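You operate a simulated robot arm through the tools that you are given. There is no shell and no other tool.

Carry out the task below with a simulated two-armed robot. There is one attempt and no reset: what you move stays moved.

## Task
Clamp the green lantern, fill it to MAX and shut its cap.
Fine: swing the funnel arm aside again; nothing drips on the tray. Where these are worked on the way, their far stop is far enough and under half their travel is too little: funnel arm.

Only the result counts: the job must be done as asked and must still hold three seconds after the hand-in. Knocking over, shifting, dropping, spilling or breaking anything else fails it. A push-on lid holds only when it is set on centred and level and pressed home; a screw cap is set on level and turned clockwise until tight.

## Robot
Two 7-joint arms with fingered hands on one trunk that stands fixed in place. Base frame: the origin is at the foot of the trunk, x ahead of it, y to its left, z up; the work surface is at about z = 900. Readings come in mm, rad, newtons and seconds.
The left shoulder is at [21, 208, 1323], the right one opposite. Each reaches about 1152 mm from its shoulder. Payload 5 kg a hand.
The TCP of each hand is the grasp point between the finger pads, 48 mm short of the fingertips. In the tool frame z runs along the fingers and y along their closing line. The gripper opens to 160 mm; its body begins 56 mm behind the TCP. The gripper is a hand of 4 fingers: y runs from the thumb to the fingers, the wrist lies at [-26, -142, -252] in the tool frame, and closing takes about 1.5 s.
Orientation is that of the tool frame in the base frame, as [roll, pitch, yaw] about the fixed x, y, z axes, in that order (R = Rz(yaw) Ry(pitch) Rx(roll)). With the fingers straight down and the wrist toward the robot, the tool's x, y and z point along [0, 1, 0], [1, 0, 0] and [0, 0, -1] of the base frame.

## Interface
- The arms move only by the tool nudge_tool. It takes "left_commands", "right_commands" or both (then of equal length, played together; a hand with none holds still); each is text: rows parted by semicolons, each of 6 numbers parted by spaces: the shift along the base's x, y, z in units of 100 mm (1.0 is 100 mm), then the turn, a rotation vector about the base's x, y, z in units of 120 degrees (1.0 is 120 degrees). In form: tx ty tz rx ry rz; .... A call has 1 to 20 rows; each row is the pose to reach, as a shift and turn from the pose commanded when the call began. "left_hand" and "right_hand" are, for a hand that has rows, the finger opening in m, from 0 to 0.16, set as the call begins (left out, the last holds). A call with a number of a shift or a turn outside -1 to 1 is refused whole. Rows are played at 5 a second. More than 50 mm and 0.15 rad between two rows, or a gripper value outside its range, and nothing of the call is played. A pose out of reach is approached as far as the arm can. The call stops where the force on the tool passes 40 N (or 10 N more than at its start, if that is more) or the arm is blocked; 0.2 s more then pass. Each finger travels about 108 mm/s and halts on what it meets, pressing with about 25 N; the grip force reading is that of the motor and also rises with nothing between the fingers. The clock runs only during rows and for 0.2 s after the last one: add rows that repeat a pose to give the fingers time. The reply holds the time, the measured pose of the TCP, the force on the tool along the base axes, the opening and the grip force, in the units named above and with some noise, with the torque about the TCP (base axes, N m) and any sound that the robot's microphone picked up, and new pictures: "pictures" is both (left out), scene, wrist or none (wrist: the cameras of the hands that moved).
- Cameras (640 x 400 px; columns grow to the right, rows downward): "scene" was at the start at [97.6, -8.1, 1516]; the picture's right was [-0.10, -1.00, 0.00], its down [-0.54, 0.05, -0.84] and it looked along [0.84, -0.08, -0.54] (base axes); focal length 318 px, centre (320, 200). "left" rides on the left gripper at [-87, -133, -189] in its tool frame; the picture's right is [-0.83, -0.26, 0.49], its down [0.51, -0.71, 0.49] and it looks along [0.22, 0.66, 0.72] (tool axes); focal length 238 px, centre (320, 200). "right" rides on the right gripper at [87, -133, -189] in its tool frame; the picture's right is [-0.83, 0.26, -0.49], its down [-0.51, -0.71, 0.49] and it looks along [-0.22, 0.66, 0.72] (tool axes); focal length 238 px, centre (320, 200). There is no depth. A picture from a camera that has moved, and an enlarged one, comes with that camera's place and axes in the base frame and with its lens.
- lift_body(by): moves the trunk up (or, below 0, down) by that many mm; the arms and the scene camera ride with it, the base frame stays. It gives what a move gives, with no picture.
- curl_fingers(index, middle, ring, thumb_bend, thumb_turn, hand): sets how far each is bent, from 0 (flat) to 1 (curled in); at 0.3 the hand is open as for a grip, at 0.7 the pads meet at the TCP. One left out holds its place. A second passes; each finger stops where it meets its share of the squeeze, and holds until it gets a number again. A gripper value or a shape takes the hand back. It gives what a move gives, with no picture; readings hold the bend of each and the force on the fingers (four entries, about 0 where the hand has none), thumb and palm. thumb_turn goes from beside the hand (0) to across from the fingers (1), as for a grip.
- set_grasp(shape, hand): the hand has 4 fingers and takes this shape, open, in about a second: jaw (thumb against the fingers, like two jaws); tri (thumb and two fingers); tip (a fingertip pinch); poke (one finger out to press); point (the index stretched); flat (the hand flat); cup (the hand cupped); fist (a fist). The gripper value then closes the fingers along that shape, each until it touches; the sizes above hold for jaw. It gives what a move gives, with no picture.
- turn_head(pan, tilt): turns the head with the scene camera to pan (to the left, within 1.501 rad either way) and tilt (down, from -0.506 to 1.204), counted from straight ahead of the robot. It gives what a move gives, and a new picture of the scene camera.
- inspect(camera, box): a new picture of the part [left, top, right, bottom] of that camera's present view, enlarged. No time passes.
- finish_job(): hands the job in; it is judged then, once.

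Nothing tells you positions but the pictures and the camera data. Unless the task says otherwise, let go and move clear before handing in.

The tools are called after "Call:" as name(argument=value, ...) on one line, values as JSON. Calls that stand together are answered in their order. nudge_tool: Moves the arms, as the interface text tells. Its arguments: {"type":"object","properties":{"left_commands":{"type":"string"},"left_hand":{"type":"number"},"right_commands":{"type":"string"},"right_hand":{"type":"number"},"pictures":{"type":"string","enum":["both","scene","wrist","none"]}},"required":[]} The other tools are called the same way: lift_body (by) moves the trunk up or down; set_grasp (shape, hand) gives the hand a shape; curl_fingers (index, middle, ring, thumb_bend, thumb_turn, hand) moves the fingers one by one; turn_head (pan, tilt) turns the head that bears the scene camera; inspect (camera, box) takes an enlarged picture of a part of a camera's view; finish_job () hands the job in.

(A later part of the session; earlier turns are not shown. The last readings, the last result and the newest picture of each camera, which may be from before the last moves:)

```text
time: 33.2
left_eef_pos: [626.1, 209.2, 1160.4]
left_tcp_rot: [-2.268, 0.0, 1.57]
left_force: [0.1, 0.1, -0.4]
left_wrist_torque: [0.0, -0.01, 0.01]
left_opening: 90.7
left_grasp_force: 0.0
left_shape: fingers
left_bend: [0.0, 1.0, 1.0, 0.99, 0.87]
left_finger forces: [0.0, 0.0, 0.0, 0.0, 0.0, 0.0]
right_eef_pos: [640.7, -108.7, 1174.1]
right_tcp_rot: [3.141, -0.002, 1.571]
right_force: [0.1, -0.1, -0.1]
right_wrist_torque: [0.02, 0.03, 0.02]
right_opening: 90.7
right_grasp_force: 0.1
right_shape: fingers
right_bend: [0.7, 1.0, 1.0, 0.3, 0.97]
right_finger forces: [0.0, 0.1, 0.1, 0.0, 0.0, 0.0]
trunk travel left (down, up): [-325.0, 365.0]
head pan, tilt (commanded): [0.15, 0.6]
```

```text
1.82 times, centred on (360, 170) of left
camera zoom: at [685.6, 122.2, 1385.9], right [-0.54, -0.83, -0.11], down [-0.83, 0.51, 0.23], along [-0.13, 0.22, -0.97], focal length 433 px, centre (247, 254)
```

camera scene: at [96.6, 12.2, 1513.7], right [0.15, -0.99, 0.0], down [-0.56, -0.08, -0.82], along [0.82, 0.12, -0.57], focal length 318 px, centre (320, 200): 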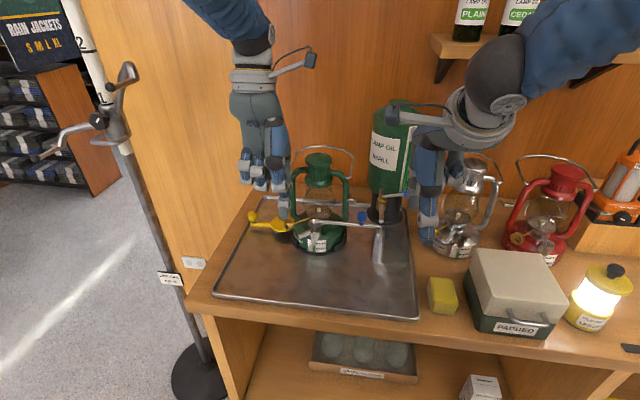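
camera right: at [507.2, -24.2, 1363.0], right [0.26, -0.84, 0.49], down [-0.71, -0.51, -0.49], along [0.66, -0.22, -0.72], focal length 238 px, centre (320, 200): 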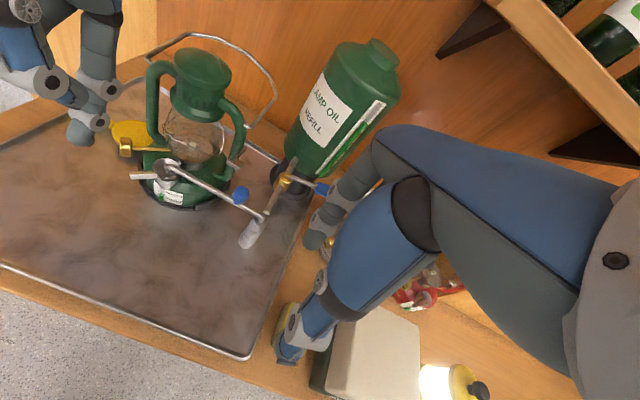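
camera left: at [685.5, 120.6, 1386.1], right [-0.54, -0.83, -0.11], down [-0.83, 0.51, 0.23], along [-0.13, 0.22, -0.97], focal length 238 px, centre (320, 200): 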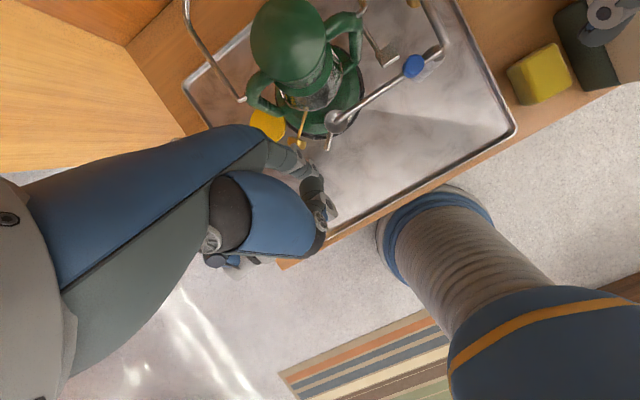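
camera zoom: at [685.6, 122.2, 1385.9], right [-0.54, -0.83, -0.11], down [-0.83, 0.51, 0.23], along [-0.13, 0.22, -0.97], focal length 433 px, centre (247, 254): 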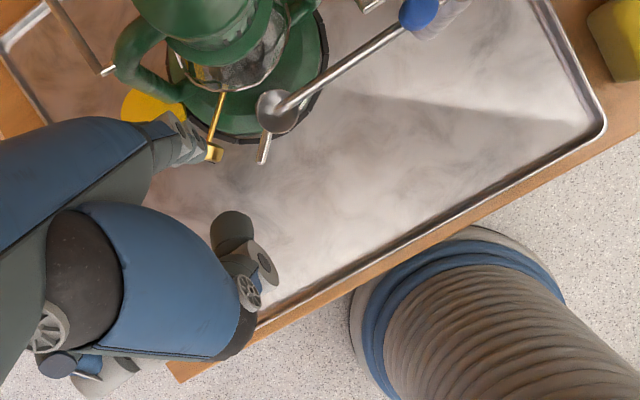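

The index finger now points straight down, its tip at about (732, 188, 1040). I'll shift it toward the robot, clear of the brass wick knob, and lower it partway beside the cap lever.

Call:
nudge_tool(left_commands="-0.2 -0.03 0 0 0 0; -0.36 -0.06 0 0 0 0; -0.36 -0.06 -0.2 0 0 0; -0.36 -0.06 -0.35 0 0 0", pictures="both")

Call:
inspect(camera="scene", box=[270, 180, 370, 260])

Call:
inspect(camera="right", box=[60, 80, 220, 220])

Call:
inspect(camera="left", box=[280, 80, 400, 190])

```text
time: 34.2
left_eef_pos: [590.3, 204.1, 1126.6]
left_tcp_rot: [-2.269, 0.0, 1.572]
left_force: [-1.2, 0.1, 0.4]
left_wrist_torque: [-0.02, -0.08, 0.0]
left_opening: 90.5
left_grasp_force: 0.0
left_shape: fingers
left_bend: [0.0, 1.0, 1.0, 0.99, 0.87]
left_finger forces: [0.0, 0.0, 0.0, 0.1, 0.0, 0.1]
right_eef_pos: [638.5, -107.8, 1174.8]
right_tcp_rot: [-3.142, 0.0, 1.571]
right_force: [0.1, -1.0, -0.1]
right_wrist_torque: [0.0, -0.03, 0.01]
right_opening: 90.4
right_grasp_force: 0.0
right_shape: fingers
right_bend: [0.7, 1.0, 1.0, 0.3, 0.97]
right_finger forces: [0.0, 0.0, 0.0, 0.0, 0.0, 0.0]
trunk travel left (down, up): [-325.0, 365.0]
head pan, tilt (commanded): [0.15, 0.6]
camera scene: at [96.0, 13.8, 1513.8], right [0.15, -0.99, 0.0], down [-0.56, -0.08, -0.82], along [0.82, 0.12, -0.57], focal length 318 px, centre (320, 200)
camera left: at [649.7, 116.5, 1350.6], right [-0.54, -0.83, -0.11], down [-0.83, 0.51, 0.23], along [-0.13, 0.22, -0.97], focal length 238 px, centre (320, 200)
```

scene: 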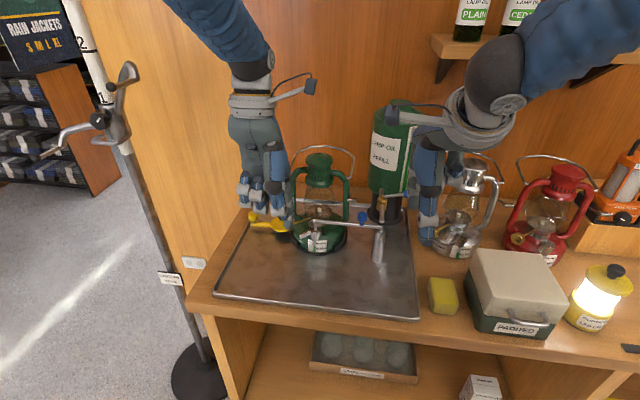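
left: 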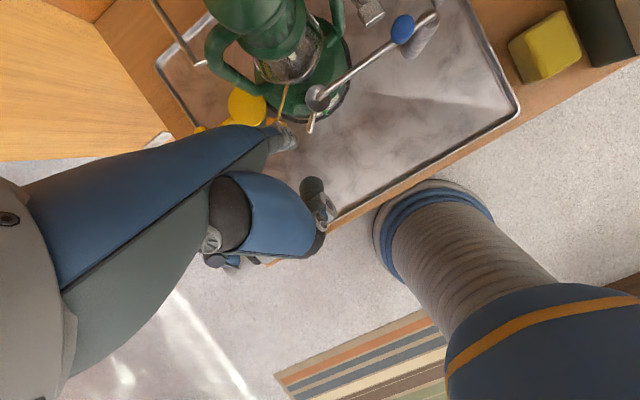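

```text
5.00 times, centred on (320, 220) of scene
camera zoom: at [96.0, 13.8, 1513.8], right [0.15, -0.99, 0.0], down [-0.56, -0.08, -0.82], along [0.82, 0.12, -0.57], focal length 1588 px, centre (320, 100)
```

zoom: 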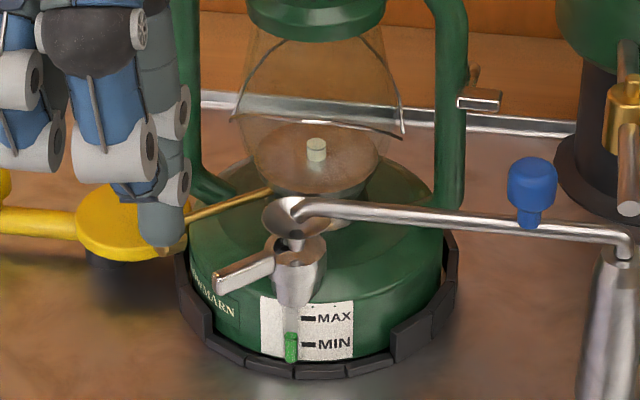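

```text
2.86 times, centred on (140, 150) of right
camera zoom: at [506.8, -22.4, 1363.2], right [0.26, -0.83, 0.49], down [-0.71, -0.51, -0.49], along [0.66, -0.22, -0.72], focal length 681 px, centre (834, 343)
```

zoom: 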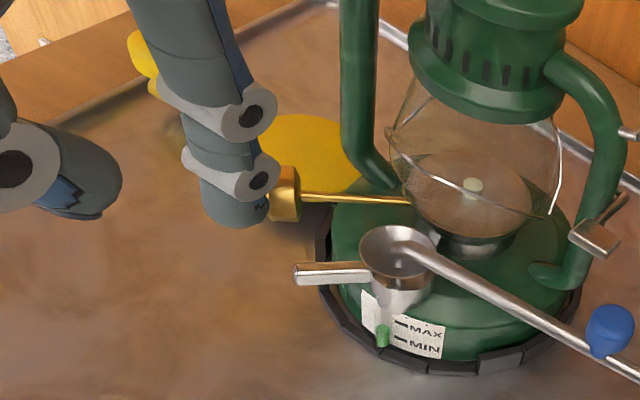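

```text
3.64 times, centred on (340, 135) of left
camera zoom: at [649.7, 116.5, 1350.6], right [-0.54, -0.83, -0.11], down [-0.83, 0.51, 0.23], along [-0.13, 0.22, -0.97], focal length 867 px, centre (247, 436)
```

zoom: 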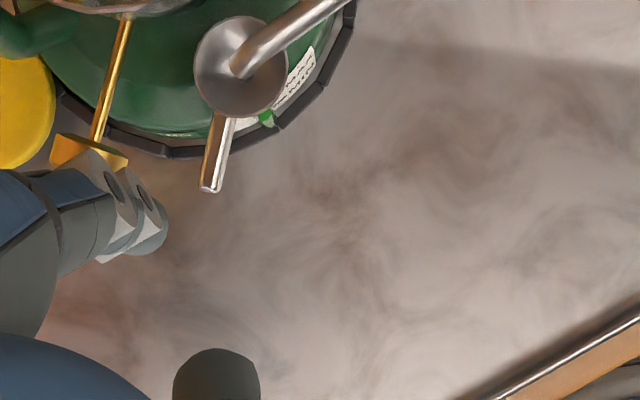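

The finger tip is about 28 mm to the left of the lever's end. I'll lower it to lever height, then slide it in behind the lever on its lantern-left side.

Call:
nudge_tool(left_commands="0 0 -0.13 0 0 0; 0 0 -0.24 0 0 0; 0.07 -0.06 -0.24 0 0 0; 0.13 -0.12 -0.24 0 0 0", pictures="wrist")

Call:
inspect(camera="scene", box=[280, 190, 360, 254])

Call:
inspect(camera="right", box=[60, 80, 220, 220])

Call:
inspect(camera="left", box=[250, 60, 370, 170])

```text
time: 35.2
left_eef_pos: [604.1, 190.5, 1102.4]
left_tcp_rot: [-2.267, 0.001, 1.572]
left_force: [0.5, -0.3, -0.1]
left_wrist_torque: [0.03, 0.01, -0.02]
left_opening: 90.4
left_grasp_force: 0.0
left_shape: fingers
left_bend: [0.0, 1.0, 1.0, 0.99, 0.87]
left_finger forces: [0.0, 0.1, 0.1, 0.1, 0.0, 0.0]
right_eef_pos: [639.7, -108.4, 1174.3]
right_tcp_rot: [3.14, 0.002, 1.569]
right_force: [0.3, -0.1, -0.1]
right_wrist_torque: [0.02, -0.01, 0.0]
right_opening: 90.5
right_grasp_force: 0.1
right_shape: fingers
right_bend: [0.7, 1.0, 1.0, 0.3, 0.97]
right_finger forces: [0.0, 0.0, 0.1, 0.1, 0.0, 0.0]
trunk travel left (down, up): [-325.0, 365.0]
head pan, tilt (commanded): [0.15, 0.6]
camera left: at [663.2, 103.1, 1326.2], right [-0.54, -0.83, -0.11], down [-0.83, 0.51, 0.23], along [-0.13, 0.22, -0.97], focal length 238 px, centre (320, 200)
```

left: 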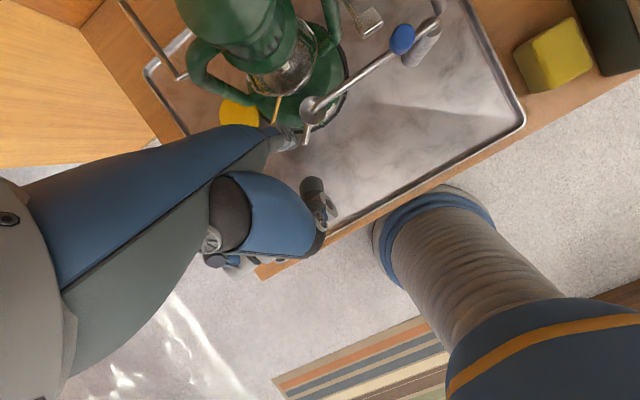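

```text
6.25 times, centred on (320, 222) of scene
camera zoom: at [96.5, 13.6, 1513.7], right [0.15, -0.99, 0.0], down [-0.56, -0.08, -0.82], along [0.82, 0.12, -0.57], focal length 1985 px, centre (320, 62)
```

zoom: 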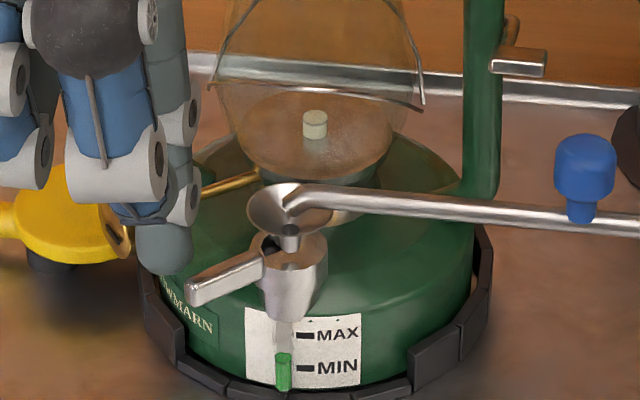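

```text
2.86 times, centred on (140, 150) of right
camera zoom: at [507.2, -22.6, 1363.0], right [0.26, -0.83, 0.49], down [-0.71, -0.51, -0.49], along [0.66, -0.22, -0.72], focal length 681 px, centre (834, 343)
```

zoom: 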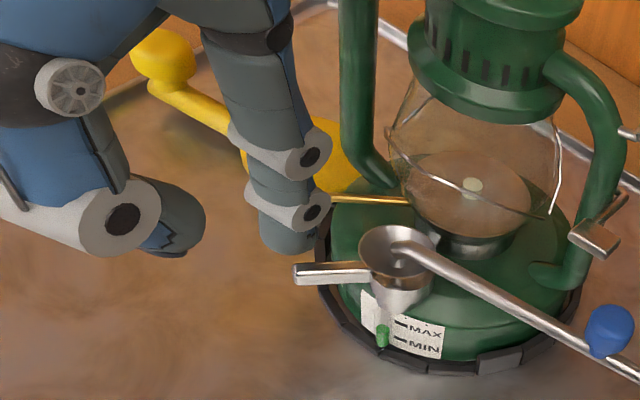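

```text
3.64 times, centred on (310, 115) of left
camera zoom: at [663.2, 103.1, 1326.2], right [-0.54, -0.83, -0.11], down [-0.83, 0.51, 0.23], along [-0.13, 0.22, -0.97], focal length 867 px, centre (356, 509)
```

zoom: 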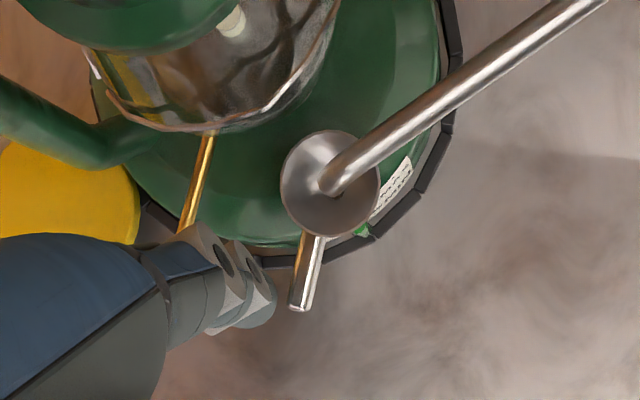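

The finger is at contact beside the lever. I'll push it gently counterclockwise, toward the robot and right, and check that the cap follows.

Call:
nudge_tool(left_commands="0.03 -0.02 0 0 0 0; -0.01 -0.06 0 0 0 0; -0.05 -0.09 0 0 0 0; -0.08 -0.115 0 0 0 0", pictures="wrist")

Call:
inspect(camera="scene", box=[280, 190, 360, 254])

Call:
inspect(camera="left", box=[250, 60, 370, 170])

```text
time: 36.2
left_eef_pos: [596.3, 179.0, 1102.6]
left_tcp_rot: [-2.266, 0.001, 1.572]
left_force: [0.4, 0.1, 0.2]
left_wrist_torque: [0.05, -0.08, 0.02]
left_opening: 90.7
left_grasp_force: 0.1
left_shape: fingers
left_bend: [0.0, 1.0, 1.0, 0.99, 0.87]
left_finger forces: [0.2, 0.0, 0.0, 0.0, 0.0, 0.0]
right_eef_pos: [639.5, -107.6, 1174.2]
right_tcp_rot: [-3.141, -0.001, 1.572]
right_force: [-0.8, -0.5, 0.7]
right_wrist_torque: [-0.02, -0.01, 0.0]
right_opening: 90.5
right_grasp_force: 0.1
right_shape: fingers
right_bend: [0.7, 1.0, 1.0, 0.3, 0.97]
right_finger forces: [0.0, 0.0, 0.0, 0.0, 0.0, 0.1]
trunk travel left (down, up): [-325.0, 365.0]
head pan, tilt (commanded): [0.15, 0.6]
camera left: at [655.3, 91.6, 1326.2], right [-0.54, -0.83, -0.11], down [-0.83, 0.51, 0.23], along [-0.13, 0.22, -0.97], focal length 238 px, centre (320, 200)
```

left: 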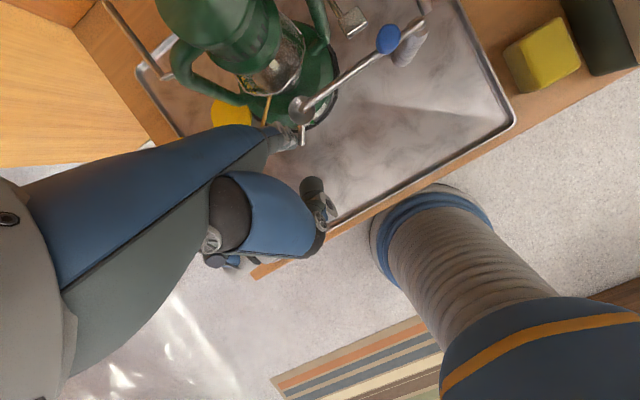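

```text
6.25 times, centred on (320, 222) of scene
camera zoom: at [96.1, 13.7, 1513.8], right [0.15, -0.99, 0.0], down [-0.56, -0.08, -0.82], along [0.82, 0.12, -0.57], focal length 1985 px, centre (320, 62)
```

zoom: 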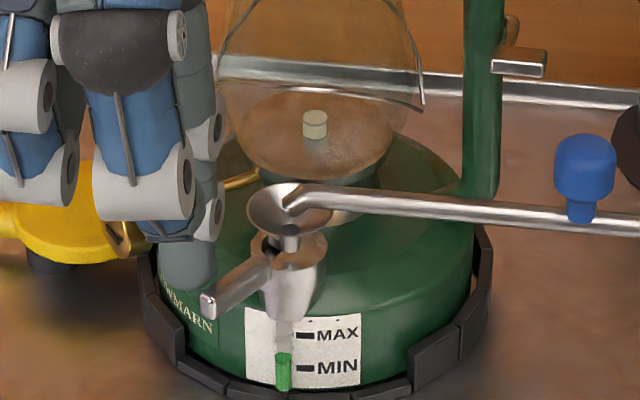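

```text
3.64 times, centred on (310, 115) of left
camera zoom: at [655.3, 91.6, 1326.2], right [-0.54, -0.83, -0.11], down [-0.83, 0.51, 0.23], along [-0.13, 0.22, -0.97], focal length 867 px, centre (356, 509)
```

zoom: 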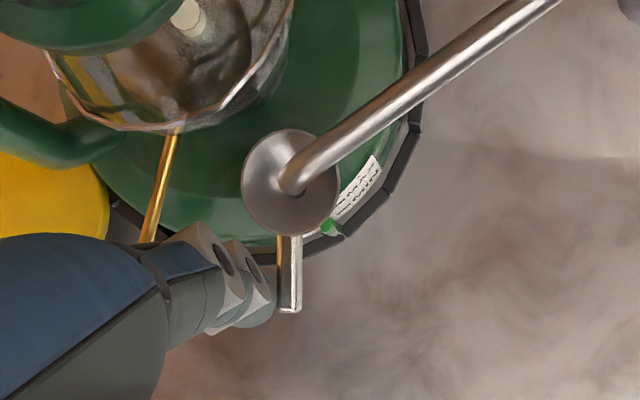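

The cap turns with almost no force. I'll continue around to about 205° and check again.

Call:
nudge_tool(left_commands="-0.052 -0.054 0 0 0 0; -0.095 -0.121 0 0 0 0; -0.127 -0.195 0 0 0 0; -0.146 -0.272 0 0 0 0; -0.15 -0.352 0 0 0 0", pictures="wrist")

Call:
inspect(camera="scene", box=[280, 190, 360, 254])

Call:
inspect(camera="left", box=[250, 60, 370, 170])

Call:
inspect(camera="right", box=[110, 120, 230, 220])

```text
time: 37.4
left_eef_pos: [581.5, 144.1, 1103.1]
left_tcp_rot: [-2.267, 0.0, 1.571]
left_force: [-0.1, 0.3, 0.6]
left_wrist_torque: [0.05, 0.03, 0.02]
left_opening: 90.7
left_grasp_force: 0.5
left_shape: fingers
left_bend: [0.0, 1.0, 1.0, 0.99, 0.87]
left_finger forces: [0.3, 0.0, 0.0, 0.1, 0.1, 0.0]
right_eef_pos: [640.1, -108.7, 1174.0]
right_tcp_rot: [-3.141, -0.002, 1.571]
right_force: [-0.2, 0.0, -0.1]
right_wrist_torque: [0.0, 0.0, 0.02]
right_opening: 90.5
right_grasp_force: 0.1
right_shape: fingers
right_bend: [0.7, 1.0, 1.0, 0.3, 0.97]
right_finger forces: [0.0, 0.0, 0.1, 0.0, 0.0, 0.0]
trunk travel left (down, up): [-325.0, 365.0]
head pan, tilt (commanded): [0.15, 0.6]
camera left: at [640.6, 56.6, 1326.3], right [-0.54, -0.83, -0.11], down [-0.83, 0.51, 0.23], along [-0.13, 0.22, -0.97], focal length 238 px, centre (320, 200)
```

left: 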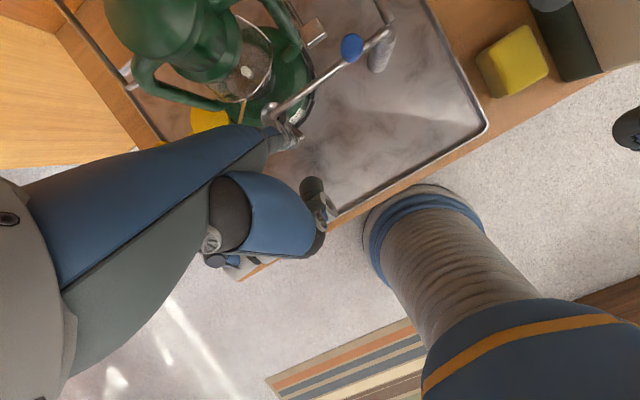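

```text
6.25 times, centred on (320, 222) of scene
camera zoom: at [96.4, 13.5, 1513.7], right [0.15, -0.99, 0.0], down [-0.56, -0.08, -0.82], along [0.82, 0.12, -0.57], focal length 1985 px, centre (320, 62)
```

zoom: 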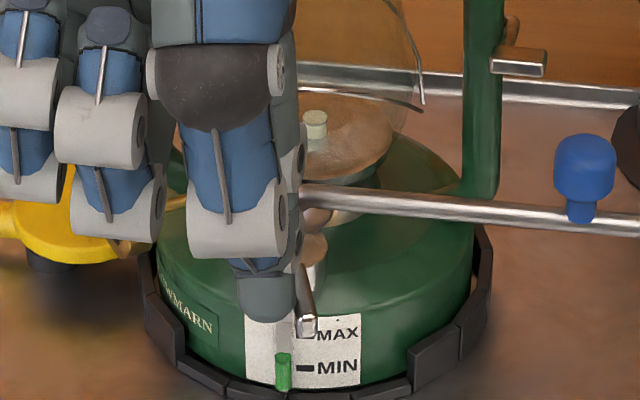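

```text
3.64 times, centred on (310, 115) of left
camera zoom: at [640.6, 56.6, 1326.3], right [-0.54, -0.83, -0.11], down [-0.83, 0.51, 0.23], along [-0.13, 0.22, -0.97], focal length 867 px, centre (356, 509)
```

zoom: 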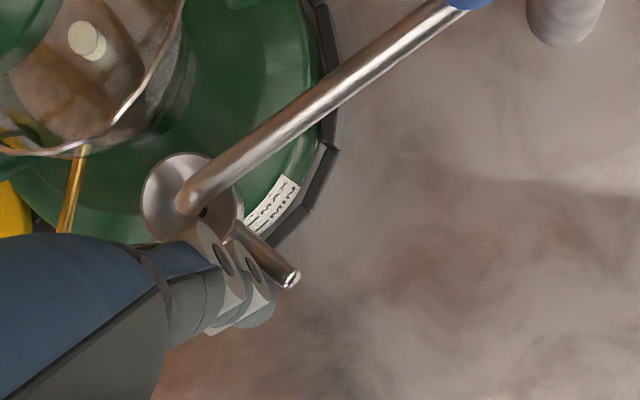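

```text
4.00 times, centred on (170, 170) of right
camera zoom: at [507.2, -22.7, 1363.0], right [0.26, -0.83, 0.49], down [-0.71, -0.51, -0.49], along [0.66, -0.22, -0.72], focal length 953 px, centre (920, 320)
```

zoom: 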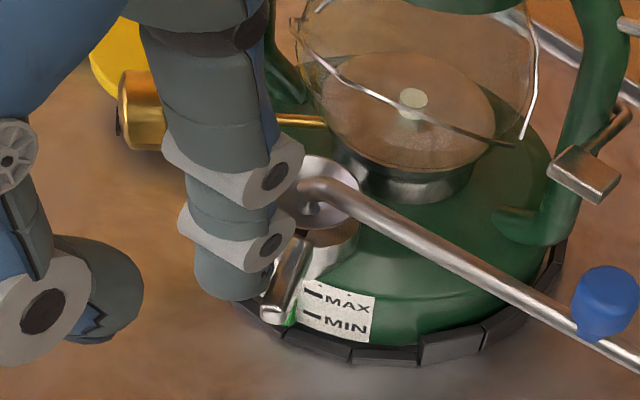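

The lever is at about 200°. I'll carry it on to about 225°, keeping the finger slightly further out to stay clear of the funnel bowl.

Call:
nudge_tool(left_commands="-0.025 -0.035 0 0 0 0; -0.028 -0.07 0 0 0 0; -0.02 -0.11 0 0 0 0; -0.01 -0.15 0 0 0 0; 0.005 -0.185 0 0 0 0", pictures="wrist")

Call:
inspect(camera="left", box=[250, 60, 370, 170])

Call:
inspect(camera="right", box=[110, 120, 230, 220])

```text
time: 38.6
left_eef_pos: [579.5, 126.9, 1101.3]
left_tcp_rot: [-2.268, 0.0, 1.571]
left_force: [1.3, 0.6, -0.2]
left_wrist_torque: [0.01, -0.02, 0.03]
left_opening: 90.5
left_grasp_force: 0.0
left_shape: fingers
left_bend: [0.0, 1.0, 1.0, 0.99, 0.87]
left_finger forces: [0.0, 0.1, 0.0, 0.1, 0.0, 0.0]
right_eef_pos: [639.0, -107.7, 1173.6]
right_tcp_rot: [3.142, 0.001, 1.57]
right_force: [-0.2, -0.6, 0.4]
right_wrist_torque: [-0.03, -0.02, -0.03]
right_opening: 90.3
right_grasp_force: 0.1
right_shape: fingers
right_bend: [0.7, 1.0, 1.0, 0.3, 0.97]
right_finger forces: [0.1, 0.1, 0.1, 0.0, 0.0, 0.1]
trunk travel left (down, up): [-325.0, 365.0]
head pan, tilt (commanded): [0.15, 0.6]
camera left: at [640.3, 38.9, 1326.1], right [-0.54, -0.83, -0.11], down [-0.83, 0.51, 0.23], along [-0.13, 0.22, -0.97], focal length 238 px, centre (320, 200)
```

left: 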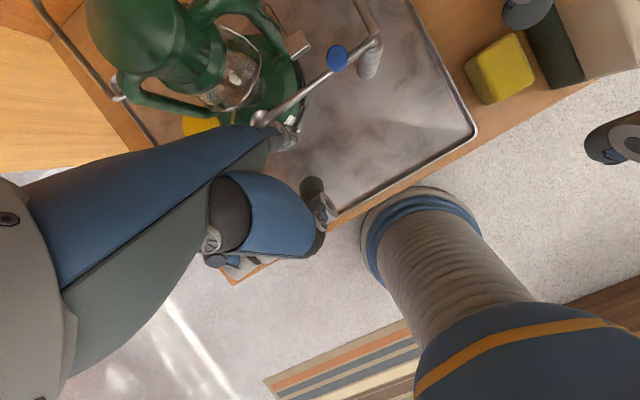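

```text
3.64 times, centred on (310, 115) of left
camera zoom: at [640.3, 38.9, 1326.1], right [-0.54, -0.83, -0.11], down [-0.83, 0.51, 0.23], along [-0.13, 0.22, -0.97], focal length 867 px, centre (356, 509)
```

zoom: 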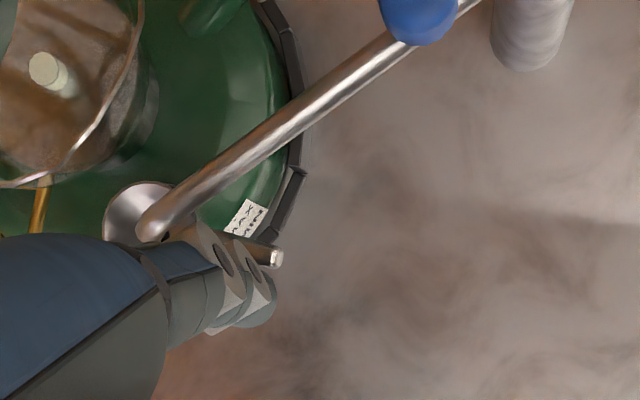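

```text
4.00 times, centred on (170, 170) of right
camera zoom: at [507.1, -22.5, 1363.0], right [0.26, -0.83, 0.49], down [-0.71, -0.51, -0.49], along [0.66, -0.22, -0.72], focal length 953 px, centre (920, 320)
```

zoom: 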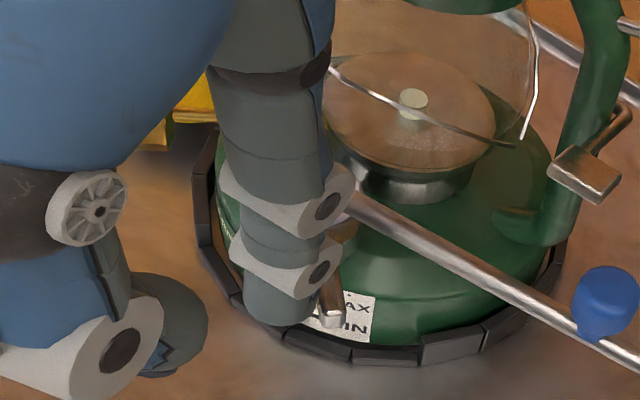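

Call:
nudge_tool(left_commands="0.025 -0.03 0 0 0 0; 0.05 -0.06 0 0 0 0; 0.08 -0.085 0 0 0 0", pictures="wrist")

Call:
inspect(camera="left", box=[250, 60, 370, 170])

Call:
inspect(camera="right", box=[110, 120, 230, 220])

```text
time: 39.4
left_eef_pos: [587.5, 118.2, 1101.9]
left_tcp_rot: [-2.268, -0.002, 1.57]
left_force: [-5.3, 6.9, 6.0]
left_wrist_torque: [0.74, 0.03, 0.65]
left_opening: 87.5
left_grasp_force: 4.5
left_shape: fingers
left_bend: [0.01, 1.0, 1.0, 0.99, 0.87]
left_finger forces: [10.1, 0.0, 0.0, 0.0, 0.1, 0.0]
right_eef_pos: [638.8, -107.4, 1175.7]
right_tcp_rot: [-3.141, 0.0, 1.572]
right_force: [-0.2, 0.4, 0.0]
right_wrist_torque: [-0.03, 0.04, -0.02]
right_opening: 90.4
right_grasp_force: 0.1
right_shape: fingers
right_bend: [0.7, 1.0, 1.0, 0.3, 0.97]
right_finger forces: [0.0, 0.0, 0.1, 0.1, 0.0, 0.0]
trunk travel left (down, up): [-325.0, 365.0]
head pan, tilt (commanded): [0.15, 0.6]
camera left: at [647.6, 31.4, 1325.9], right [-0.54, -0.83, -0.11], down [-0.83, 0.5, 0.23], along [-0.13, 0.22, -0.97], focal length 238 px, centre (320, 200)
```

left: 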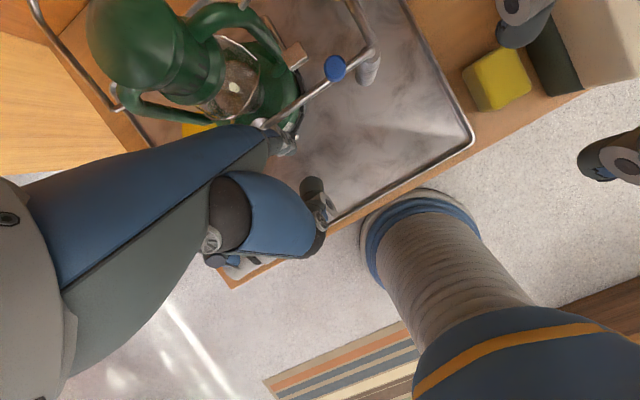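

```text
3.64 times, centred on (310, 115) of left
camera zoom: at [647.6, 31.4, 1325.9], right [-0.54, -0.83, -0.11], down [-0.83, 0.5, 0.23], along [-0.13, 0.22, -0.97], focal length 867 px, centre (356, 509)
```

zoom: 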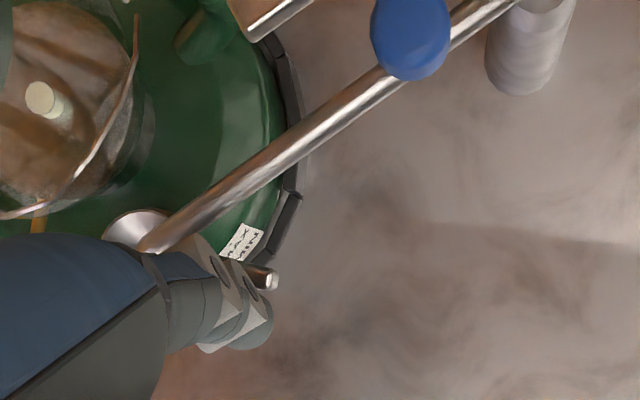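

```text
4.00 times, centred on (170, 170) of right
camera zoom: at [506.3, -21.6, 1363.4], right [0.26, -0.83, 0.49], down [-0.71, -0.51, -0.49], along [0.66, -0.22, -0.72], focal length 953 px, centre (920, 320)
```

zoom: 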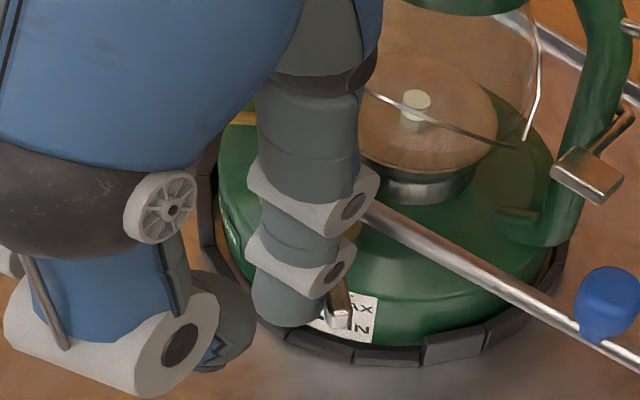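

I feel a stop at about 225° (10 N), so the cap is fully turned. I'll back the finger away and raise it to look.

Call:
nudge_tool(left_commands="-0.07 0.07 0 0 0 0; -0.2 0.15 0 0 0 0; -0.25 0.2 0.3 0 0 0; -0.3 0.4 0.6 0 0 0; -0.3 0.7 0.9 0 0 0; -0.3 0.95 1.0 0 0 0", pictures="both")

Call:
inspect(camera="scene", box=[305, 215, 337, 240])

Call:
inspect(camera="left", box=[300, 60, 400, 150])

Call:
inspect(camera="right", box=[130, 140, 210, 210])

```text
time: 40.8
left_eef_pos: [559.2, 213.5, 1200.6]
left_tcp_rot: [-2.268, 0.0, 1.569]
left_force: [-0.2, -0.6, 0.0]
left_wrist_torque: [0.01, 0.01, 0.01]
left_opening: 90.5
left_grasp_force: 0.0
left_shape: fingers
left_bend: [0.0, 1.0, 1.0, 0.99, 0.87]
left_finger forces: [0.0, 0.0, 0.0, 0.0, 0.0, 0.1]
right_eef_pos: [639.5, -108.6, 1172.3]
right_tcp_rot: [-3.14, -0.001, 1.57]
right_force: [-0.5, -0.3, 0.6]
right_wrist_torque: [0.0, -0.03, 0.03]
right_opening: 90.2
right_grasp_force: 0.0
right_shape: fingers
right_bend: [0.7, 1.0, 1.0, 0.3, 0.97]
right_finger forces: [0.1, 0.1, 0.0, 0.0, 0.1, 0.0]
trunk travel left (down, up): [-325.0, 365.0]
head pan, tilt (commanded): [0.15, 0.6]
camera scene: at [96.1, 14.3, 1513.8], right [0.15, -0.99, 0.0], down [-0.56, -0.08, -0.82], along [0.82, 0.12, -0.57], focal length 318 px, centre (320, 200)
camera left: at [616.8, 126.1, 1425.6], right [-0.54, -0.83, -0.11], down [-0.83, 0.51, 0.23], along [-0.13, 0.22, -0.97], focal length 238 px, centre (320, 200)
```

scene: 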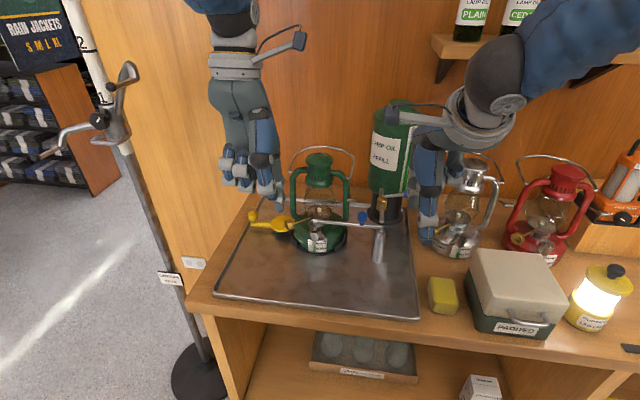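
left: 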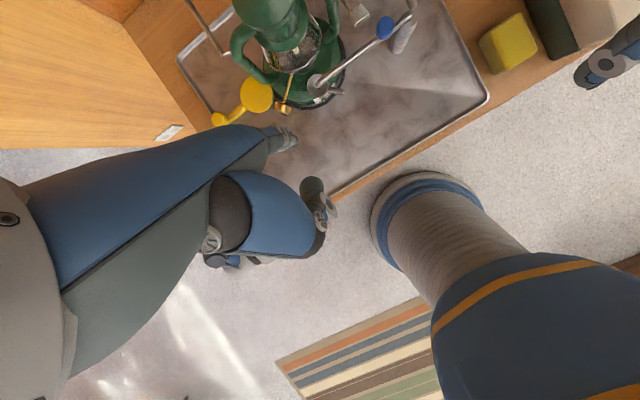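

```text
16.00 times, centred on (321, 228) of scene
camera zoom: at [96.1, 14.3, 1513.8], right [0.15, -0.99, 0.0], down [-0.56, -0.08, -0.82], along [0.82, 0.12, -0.57], focal length 5081 px, centre (304, -240)
```

zoom: 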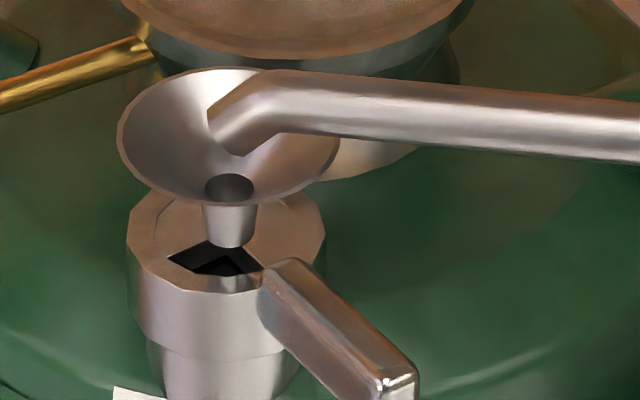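

```text
4.44 times, centred on (350, 105) of left
camera zoom: at [616.8, 126.1, 1425.6], right [-0.54, -0.83, -0.11], down [-0.83, 0.51, 0.23], along [-0.13, 0.22, -0.97], focal length 1059 px, centre (187, 622)
```

zoom: 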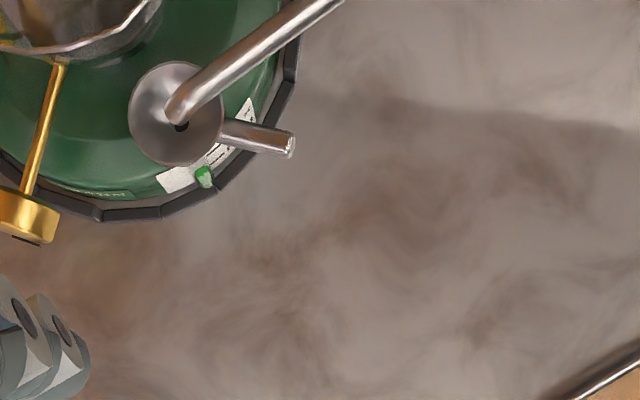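

```text
5.71 times, centred on (170, 175) of right
camera zoom: at [506.9, -22.2, 1363.2], right [0.26, -0.83, 0.49], down [-0.71, -0.51, -0.49], along [0.66, -0.22, -0.72], focal length 1362 px, centre (1177, 343)
```

zoom: 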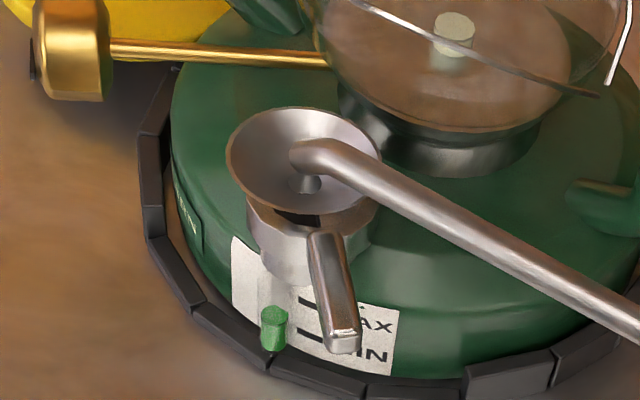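

The window now sits right under the spout and shows a dark hole, so the cap is open. Next is the valve, so I'll look at the paddle and lever geometry from all cameras.

Call:
inspect(camera="right", box=[250, 150, 350, 240])

Call:
inspect(camera="left", box=[330, 0, 450, 70])

Call:
inspect(camera="scene", box=[350, 100, 480, 270])

```text
4.44 times, centred on (300, 195) of right
camera zoom: at [506.9, -22.2, 1363.2], right [0.26, -0.83, 0.49], down [-0.71, -0.51, -0.49], along [0.66, -0.22, -0.72], focal length 1059 px, centre (409, 222)
```

zoom: 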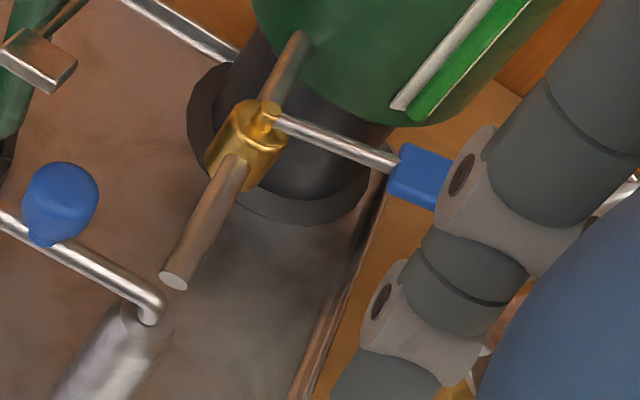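

```text
5.33 times, centred on (390, 35) of left
camera zoom: at [616.8, 126.1, 1425.6], right [-0.54, -0.83, -0.11], down [-0.83, 0.51, 0.23], along [-0.13, 0.22, -0.97], focal length 1271 px, centre (-53, 1080)
```

zoom: 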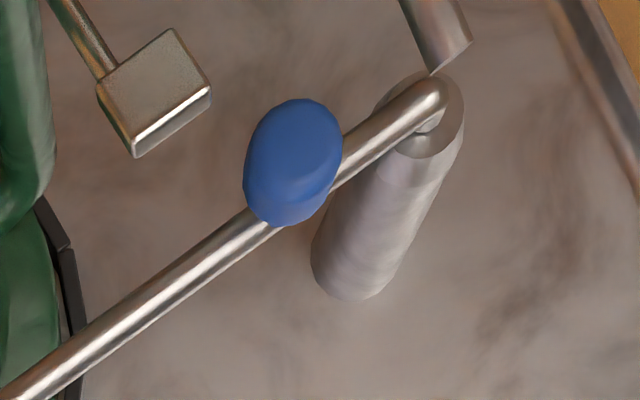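

```text
2.35 times, centred on (415, 185) of scene
camera zoom: at [96.1, 14.3, 1513.8], right [0.15, -0.99, 0.0], down [-0.56, -0.08, -0.82], along [0.82, 0.12, -0.57], focal length 747 px, centre (96, 235)
```

zoom: 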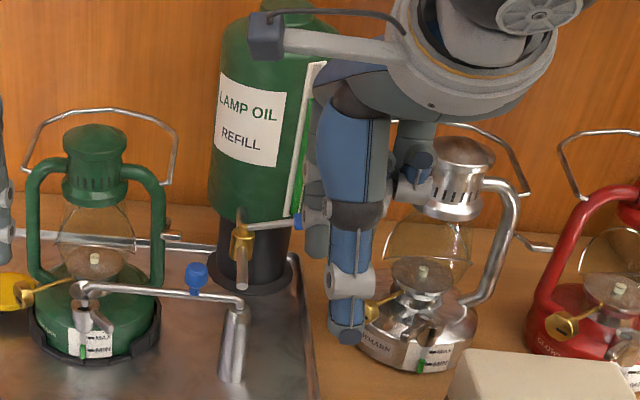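

Plan for the valve: point the right hand straight down with the palm facing left, and straddle the blue paddle between a straight index and a straight ring finger. That way I can open and close it without changing sides. I'll shape and raise the hand first.

Call:
set_grasp(hand="right", shape="point")

Call:
curl_fingers(hand="right", index=0.0, ring=0.0)

Call:
nudge_tool(right_commands="0 0 0.3 0 0 0; 0.1 0 0.6 0 0 0; 0.3 0 0.9 0 0 0; 0.5 0 1.0 0 0 0", pictures="both")

```text
time: 41.7
left_eef_pos: [557.6, 213.3, 1201.9]
left_tcp_rot: [-2.268, 0.0, 1.57]
left_force: [0.3, -0.9, -1.5]
left_wrist_torque: [-0.02, -0.01, 0.0]
left_opening: 90.7
left_grasp_force: 0.1
left_shape: fingers
left_bend: [0.0, 1.0, 1.0, 0.99, 0.87]
left_finger forces: [0.0, 0.0, 0.1, 0.0, 0.1, 0.1]
right_eef_pos: [640.2, -107.6, 1174.2]
right_tcp_rot: [3.141, 0.001, 1.57]
right_force: [-0.4, 0.3, 0.9]
right_wrist_torque: [-0.01, -0.03, -0.03]
right_opening: 153.6
right_grasp_force: 0.0
right_shape: point
right_bend: [0.19, 1.0, 1.0, 0.99, 0.87]
right_finger forces: [0.1, 0.0, 0.0, 0.0, 0.0, 0.0]
trunk travel left (down, up): [-325.0, 365.0]
head pan, tilt (commanded): [0.15, 0.6]
```

```text
time: 42.7
left_eef_pos: [556.8, 213.1, 1201.8]
left_tcp_rot: [-2.267, 0.0, 1.57]
left_force: [0.4, -0.4, -0.8]
left_wrist_torque: [0.01, -0.01, -0.02]
left_opening: 90.6
left_grasp_force: 0.0
left_shape: fingers
left_bend: [0.0, 1.0, 1.0, 0.99, 0.87]
left_finger forces: [0.1, 0.0, 0.1, 0.0, 0.0, 0.0]
right_eef_pos: [640.0, -108.6, 1175.0]
right_tcp_rot: [-3.14, 0.001, 1.572]
right_force: [-0.2, 0.4, 0.0]
right_wrist_torque: [-0.01, 0.02, -0.04]
right_opening: 90.9
right_grasp_force: 0.2
right_shape: fingers
right_bend: [0.0, 1.0, 0.0, 0.99, 0.87]
right_finger forces: [0.0, 0.1, 0.0, 0.1, 0.1, 0.1]
trunk travel left (down, up): [-325.0, 365.0]
head pan, tilt (commanded): [0.15, 0.6]
```

```text
time: 43.7
left_eef_pos: [558.4, 213.8, 1201.2]
left_tcp_rot: [-2.267, 0.0, 1.571]
left_force: [-0.2, 0.0, -0.7]
left_wrist_torque: [0.0, 0.04, -0.03]
left_opening: 90.5
left_grasp_force: 0.0
left_shape: fingers
left_bend: [0.0, 1.0, 1.0, 0.99, 0.87]
left_finger forces: [0.0, 0.1, 0.1, 0.1, 0.1, 0.0]
right_eef_pos: [690.4, -109.0, 1276.3]
right_tcp_rot: [-3.141, 0.0, 1.572]
right_force: [0.6, 0.6, -0.7]
right_wrist_torque: [0.01, 0.06, -0.01]
right_opening: 90.7
right_grasp_force: 0.1
right_shape: fingers
right_bend: [0.0, 1.0, 0.0, 0.99, 0.87]
right_finger forces: [0.0, 0.0, 0.1, 0.0, 0.1, 0.0]
trunk travel left (down, up): [-325.0, 365.0]
head pan, tilt (commanded): [0.15, 0.6]
camera scene: at [97.3, 13.8, 1513.6], right [0.15, -0.99, 0.0], down [-0.56, -0.08, -0.82], along [0.82, 0.12, -0.57], focal length 318 px, centre (320, 200)
camera right: at [558.1, -22.5, 1464.6], right [0.26, -0.83, 0.49], down [-0.71, -0.51, -0.49], along [0.65, -0.22, -0.72], focal length 238 px, centre (320, 200)
```

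scene: 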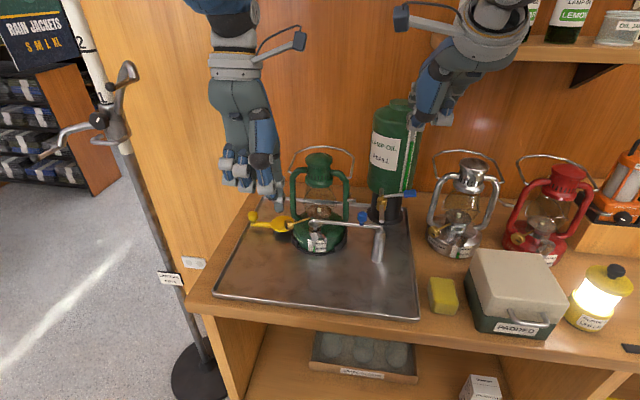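
right: 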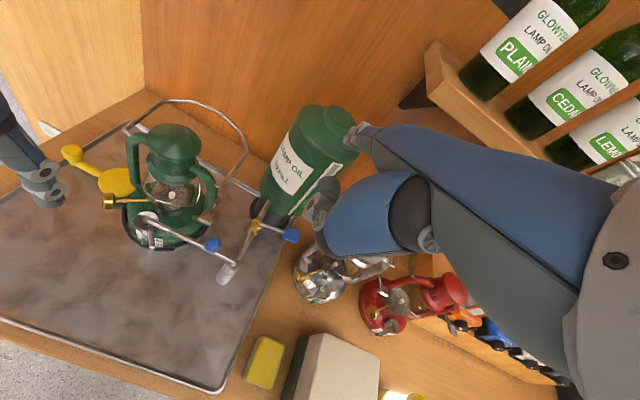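

The straight fingers reach close to the tank, so I'll back away first and then rotate the hand to point down, palm left.

Call:
nudge_tool(right_commands="-0.4 0 0 0 0 0; -0.8 0 0.1 0 0 0; -1.0 0 0.2 0 0 0", pictures="none")

Call:
nudge_tool(right_commands="0 0 0 0.0232 0.0232 -0.0498; 0 0 0 0.0465 0.0465 -0.0997; 0 0 0 0.0697 0.0697 -0.1495; 0 0 0 0.093 0.093 -0.1994; 0 0 0 0.1162 0.1162 -0.2492; 0 0 0 0.1395 0.1395 -0.299; 0 0 0 0.1627 0.1627 -0.3489; 0 0 0 0.1859 0.1859 -0.3987; 0 0 0 0.2092 0.2092 -0.4486; 0 0 0 0.2324 0.2324 -0.4984; 0 0 0 0.2557 0.2557 -0.5483; 0 0 0 0.2789 0.2789 -0.5981; 0 0 0 0.3022 0.3022 -0.648; 0 0 0 0.3254 0.3254 -0.6978", pictures="both")

```text
time: 44.5
left_eef_pos: [557.6, 213.8, 1201.5]
left_tcp_rot: [-2.269, 0.0, 1.571]
left_force: [-0.1, -0.6, 0.5]
left_wrist_torque: [0.01, -0.06, -0.01]
left_opening: 90.7
left_grasp_force: 0.1
left_shape: fingers
left_bend: [0.0, 1.0, 1.0, 0.99, 0.87]
left_finger forces: [0.0, 0.1, 0.0, 0.1, 0.1, 0.0]
right_eef_pos: [589.1, -108.2, 1296.5]
right_tcp_rot: [3.14, 0.001, 1.569]
right_force: [-0.2, -0.1, -0.3]
right_wrist_torque: [0.03, -0.06, 0.03]
right_opening: 90.7
right_grasp_force: 0.0
right_shape: fingers
right_bend: [0.0, 1.0, 0.0, 0.99, 0.87]
right_finger forces: [0.0, 0.1, 0.0, 0.0, 0.1, 0.1]
trunk travel left (down, up): [-325.0, 365.0]
head pan, tilt (commanded): [0.15, 0.6]
```

```text
time: 47.5
left_eef_pos: [557.8, 212.0, 1201.8]
left_tcp_rot: [-2.267, 0.0, 1.572]
left_force: [0.6, 0.0, 0.6]
left_wrist_torque: [0.03, 0.0, 0.02]
left_opening: 90.6
left_grasp_force: 0.1
left_shape: fingers
left_bend: [0.0, 1.0, 1.0, 0.99, 0.87]
left_finger forces: [0.0, 0.1, 0.0, 0.1, 0.1, 0.1]
right_eef_pos: [589.8, -108.5, 1296.2]
right_tcp_rot: [-2.266, 0.001, -0.002]
right_force: [0.2, 0.5, -1.2]
right_wrist_torque: [-0.01, -0.02, 0.01]
right_opening: 90.8
right_grasp_force: 0.0
right_shape: fingers
right_bend: [0.0, 1.0, 0.0, 0.99, 0.87]
right_finger forces: [0.0, 0.0, 0.0, 0.0, 0.0, 0.0]
trunk travel left (down, up): [-325.0, 365.0]
head pan, tilt (commanded): [0.15, 0.6]
camera scene: at [96.4, 13.2, 1513.8], right [0.15, -0.99, 0.0], down [-0.56, -0.08, -0.82], along [0.82, 0.12, -0.57], focal length 318 px, centre (320, 200)
camera right: at [676.4, -168.8, 1518.8], right [-0.84, -0.54, 0.11], down [-0.5, 0.83, 0.23], along [-0.22, 0.13, -0.97], focal length 238 px, centre (320, 200)
```

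scene: 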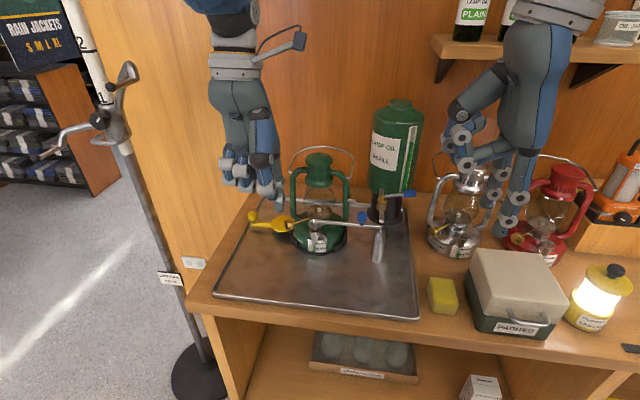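
right: 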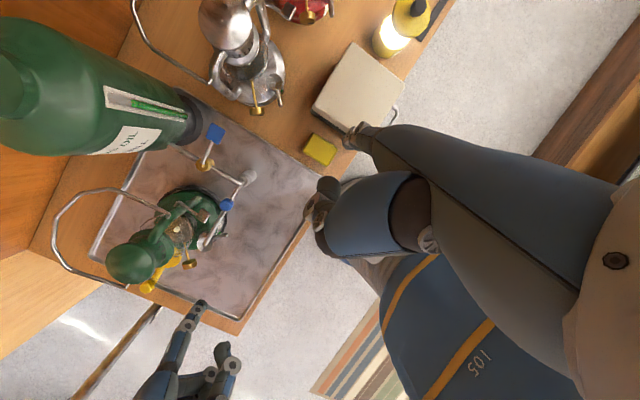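

Call:
inspect(camera="scene", box=[420, 60, 580, 250])

Call:
inspect(camera="right", box=[190, 90, 390, 260])

```text
2.11 times, centred on (500, 155) of scene
camera zoom: at [96.4, 13.2, 1513.8], right [0.15, -0.99, 0.0], down [-0.56, -0.08, -0.82], along [0.82, 0.12, -0.57], focal length 669 px, centre (-59, 295)
```

zoom: 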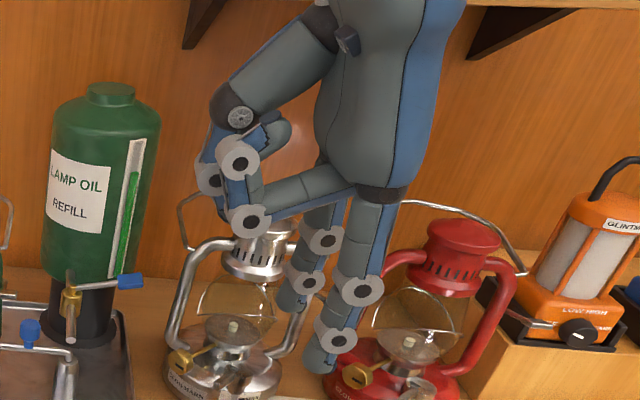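

```text
2.35 times, centred on (290, 175) of right
camera zoom: at [676.4, -168.8, 1518.8], right [-0.84, -0.54, 0.11], down [-0.5, 0.83, 0.23], along [-0.22, 0.13, -0.97], focal length 561 px, centre (391, 259)
```

zoom: 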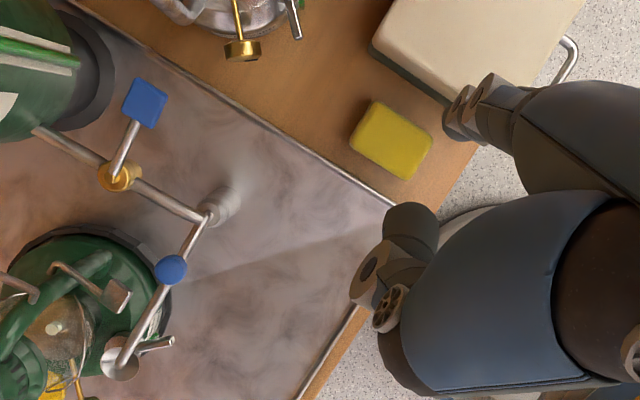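

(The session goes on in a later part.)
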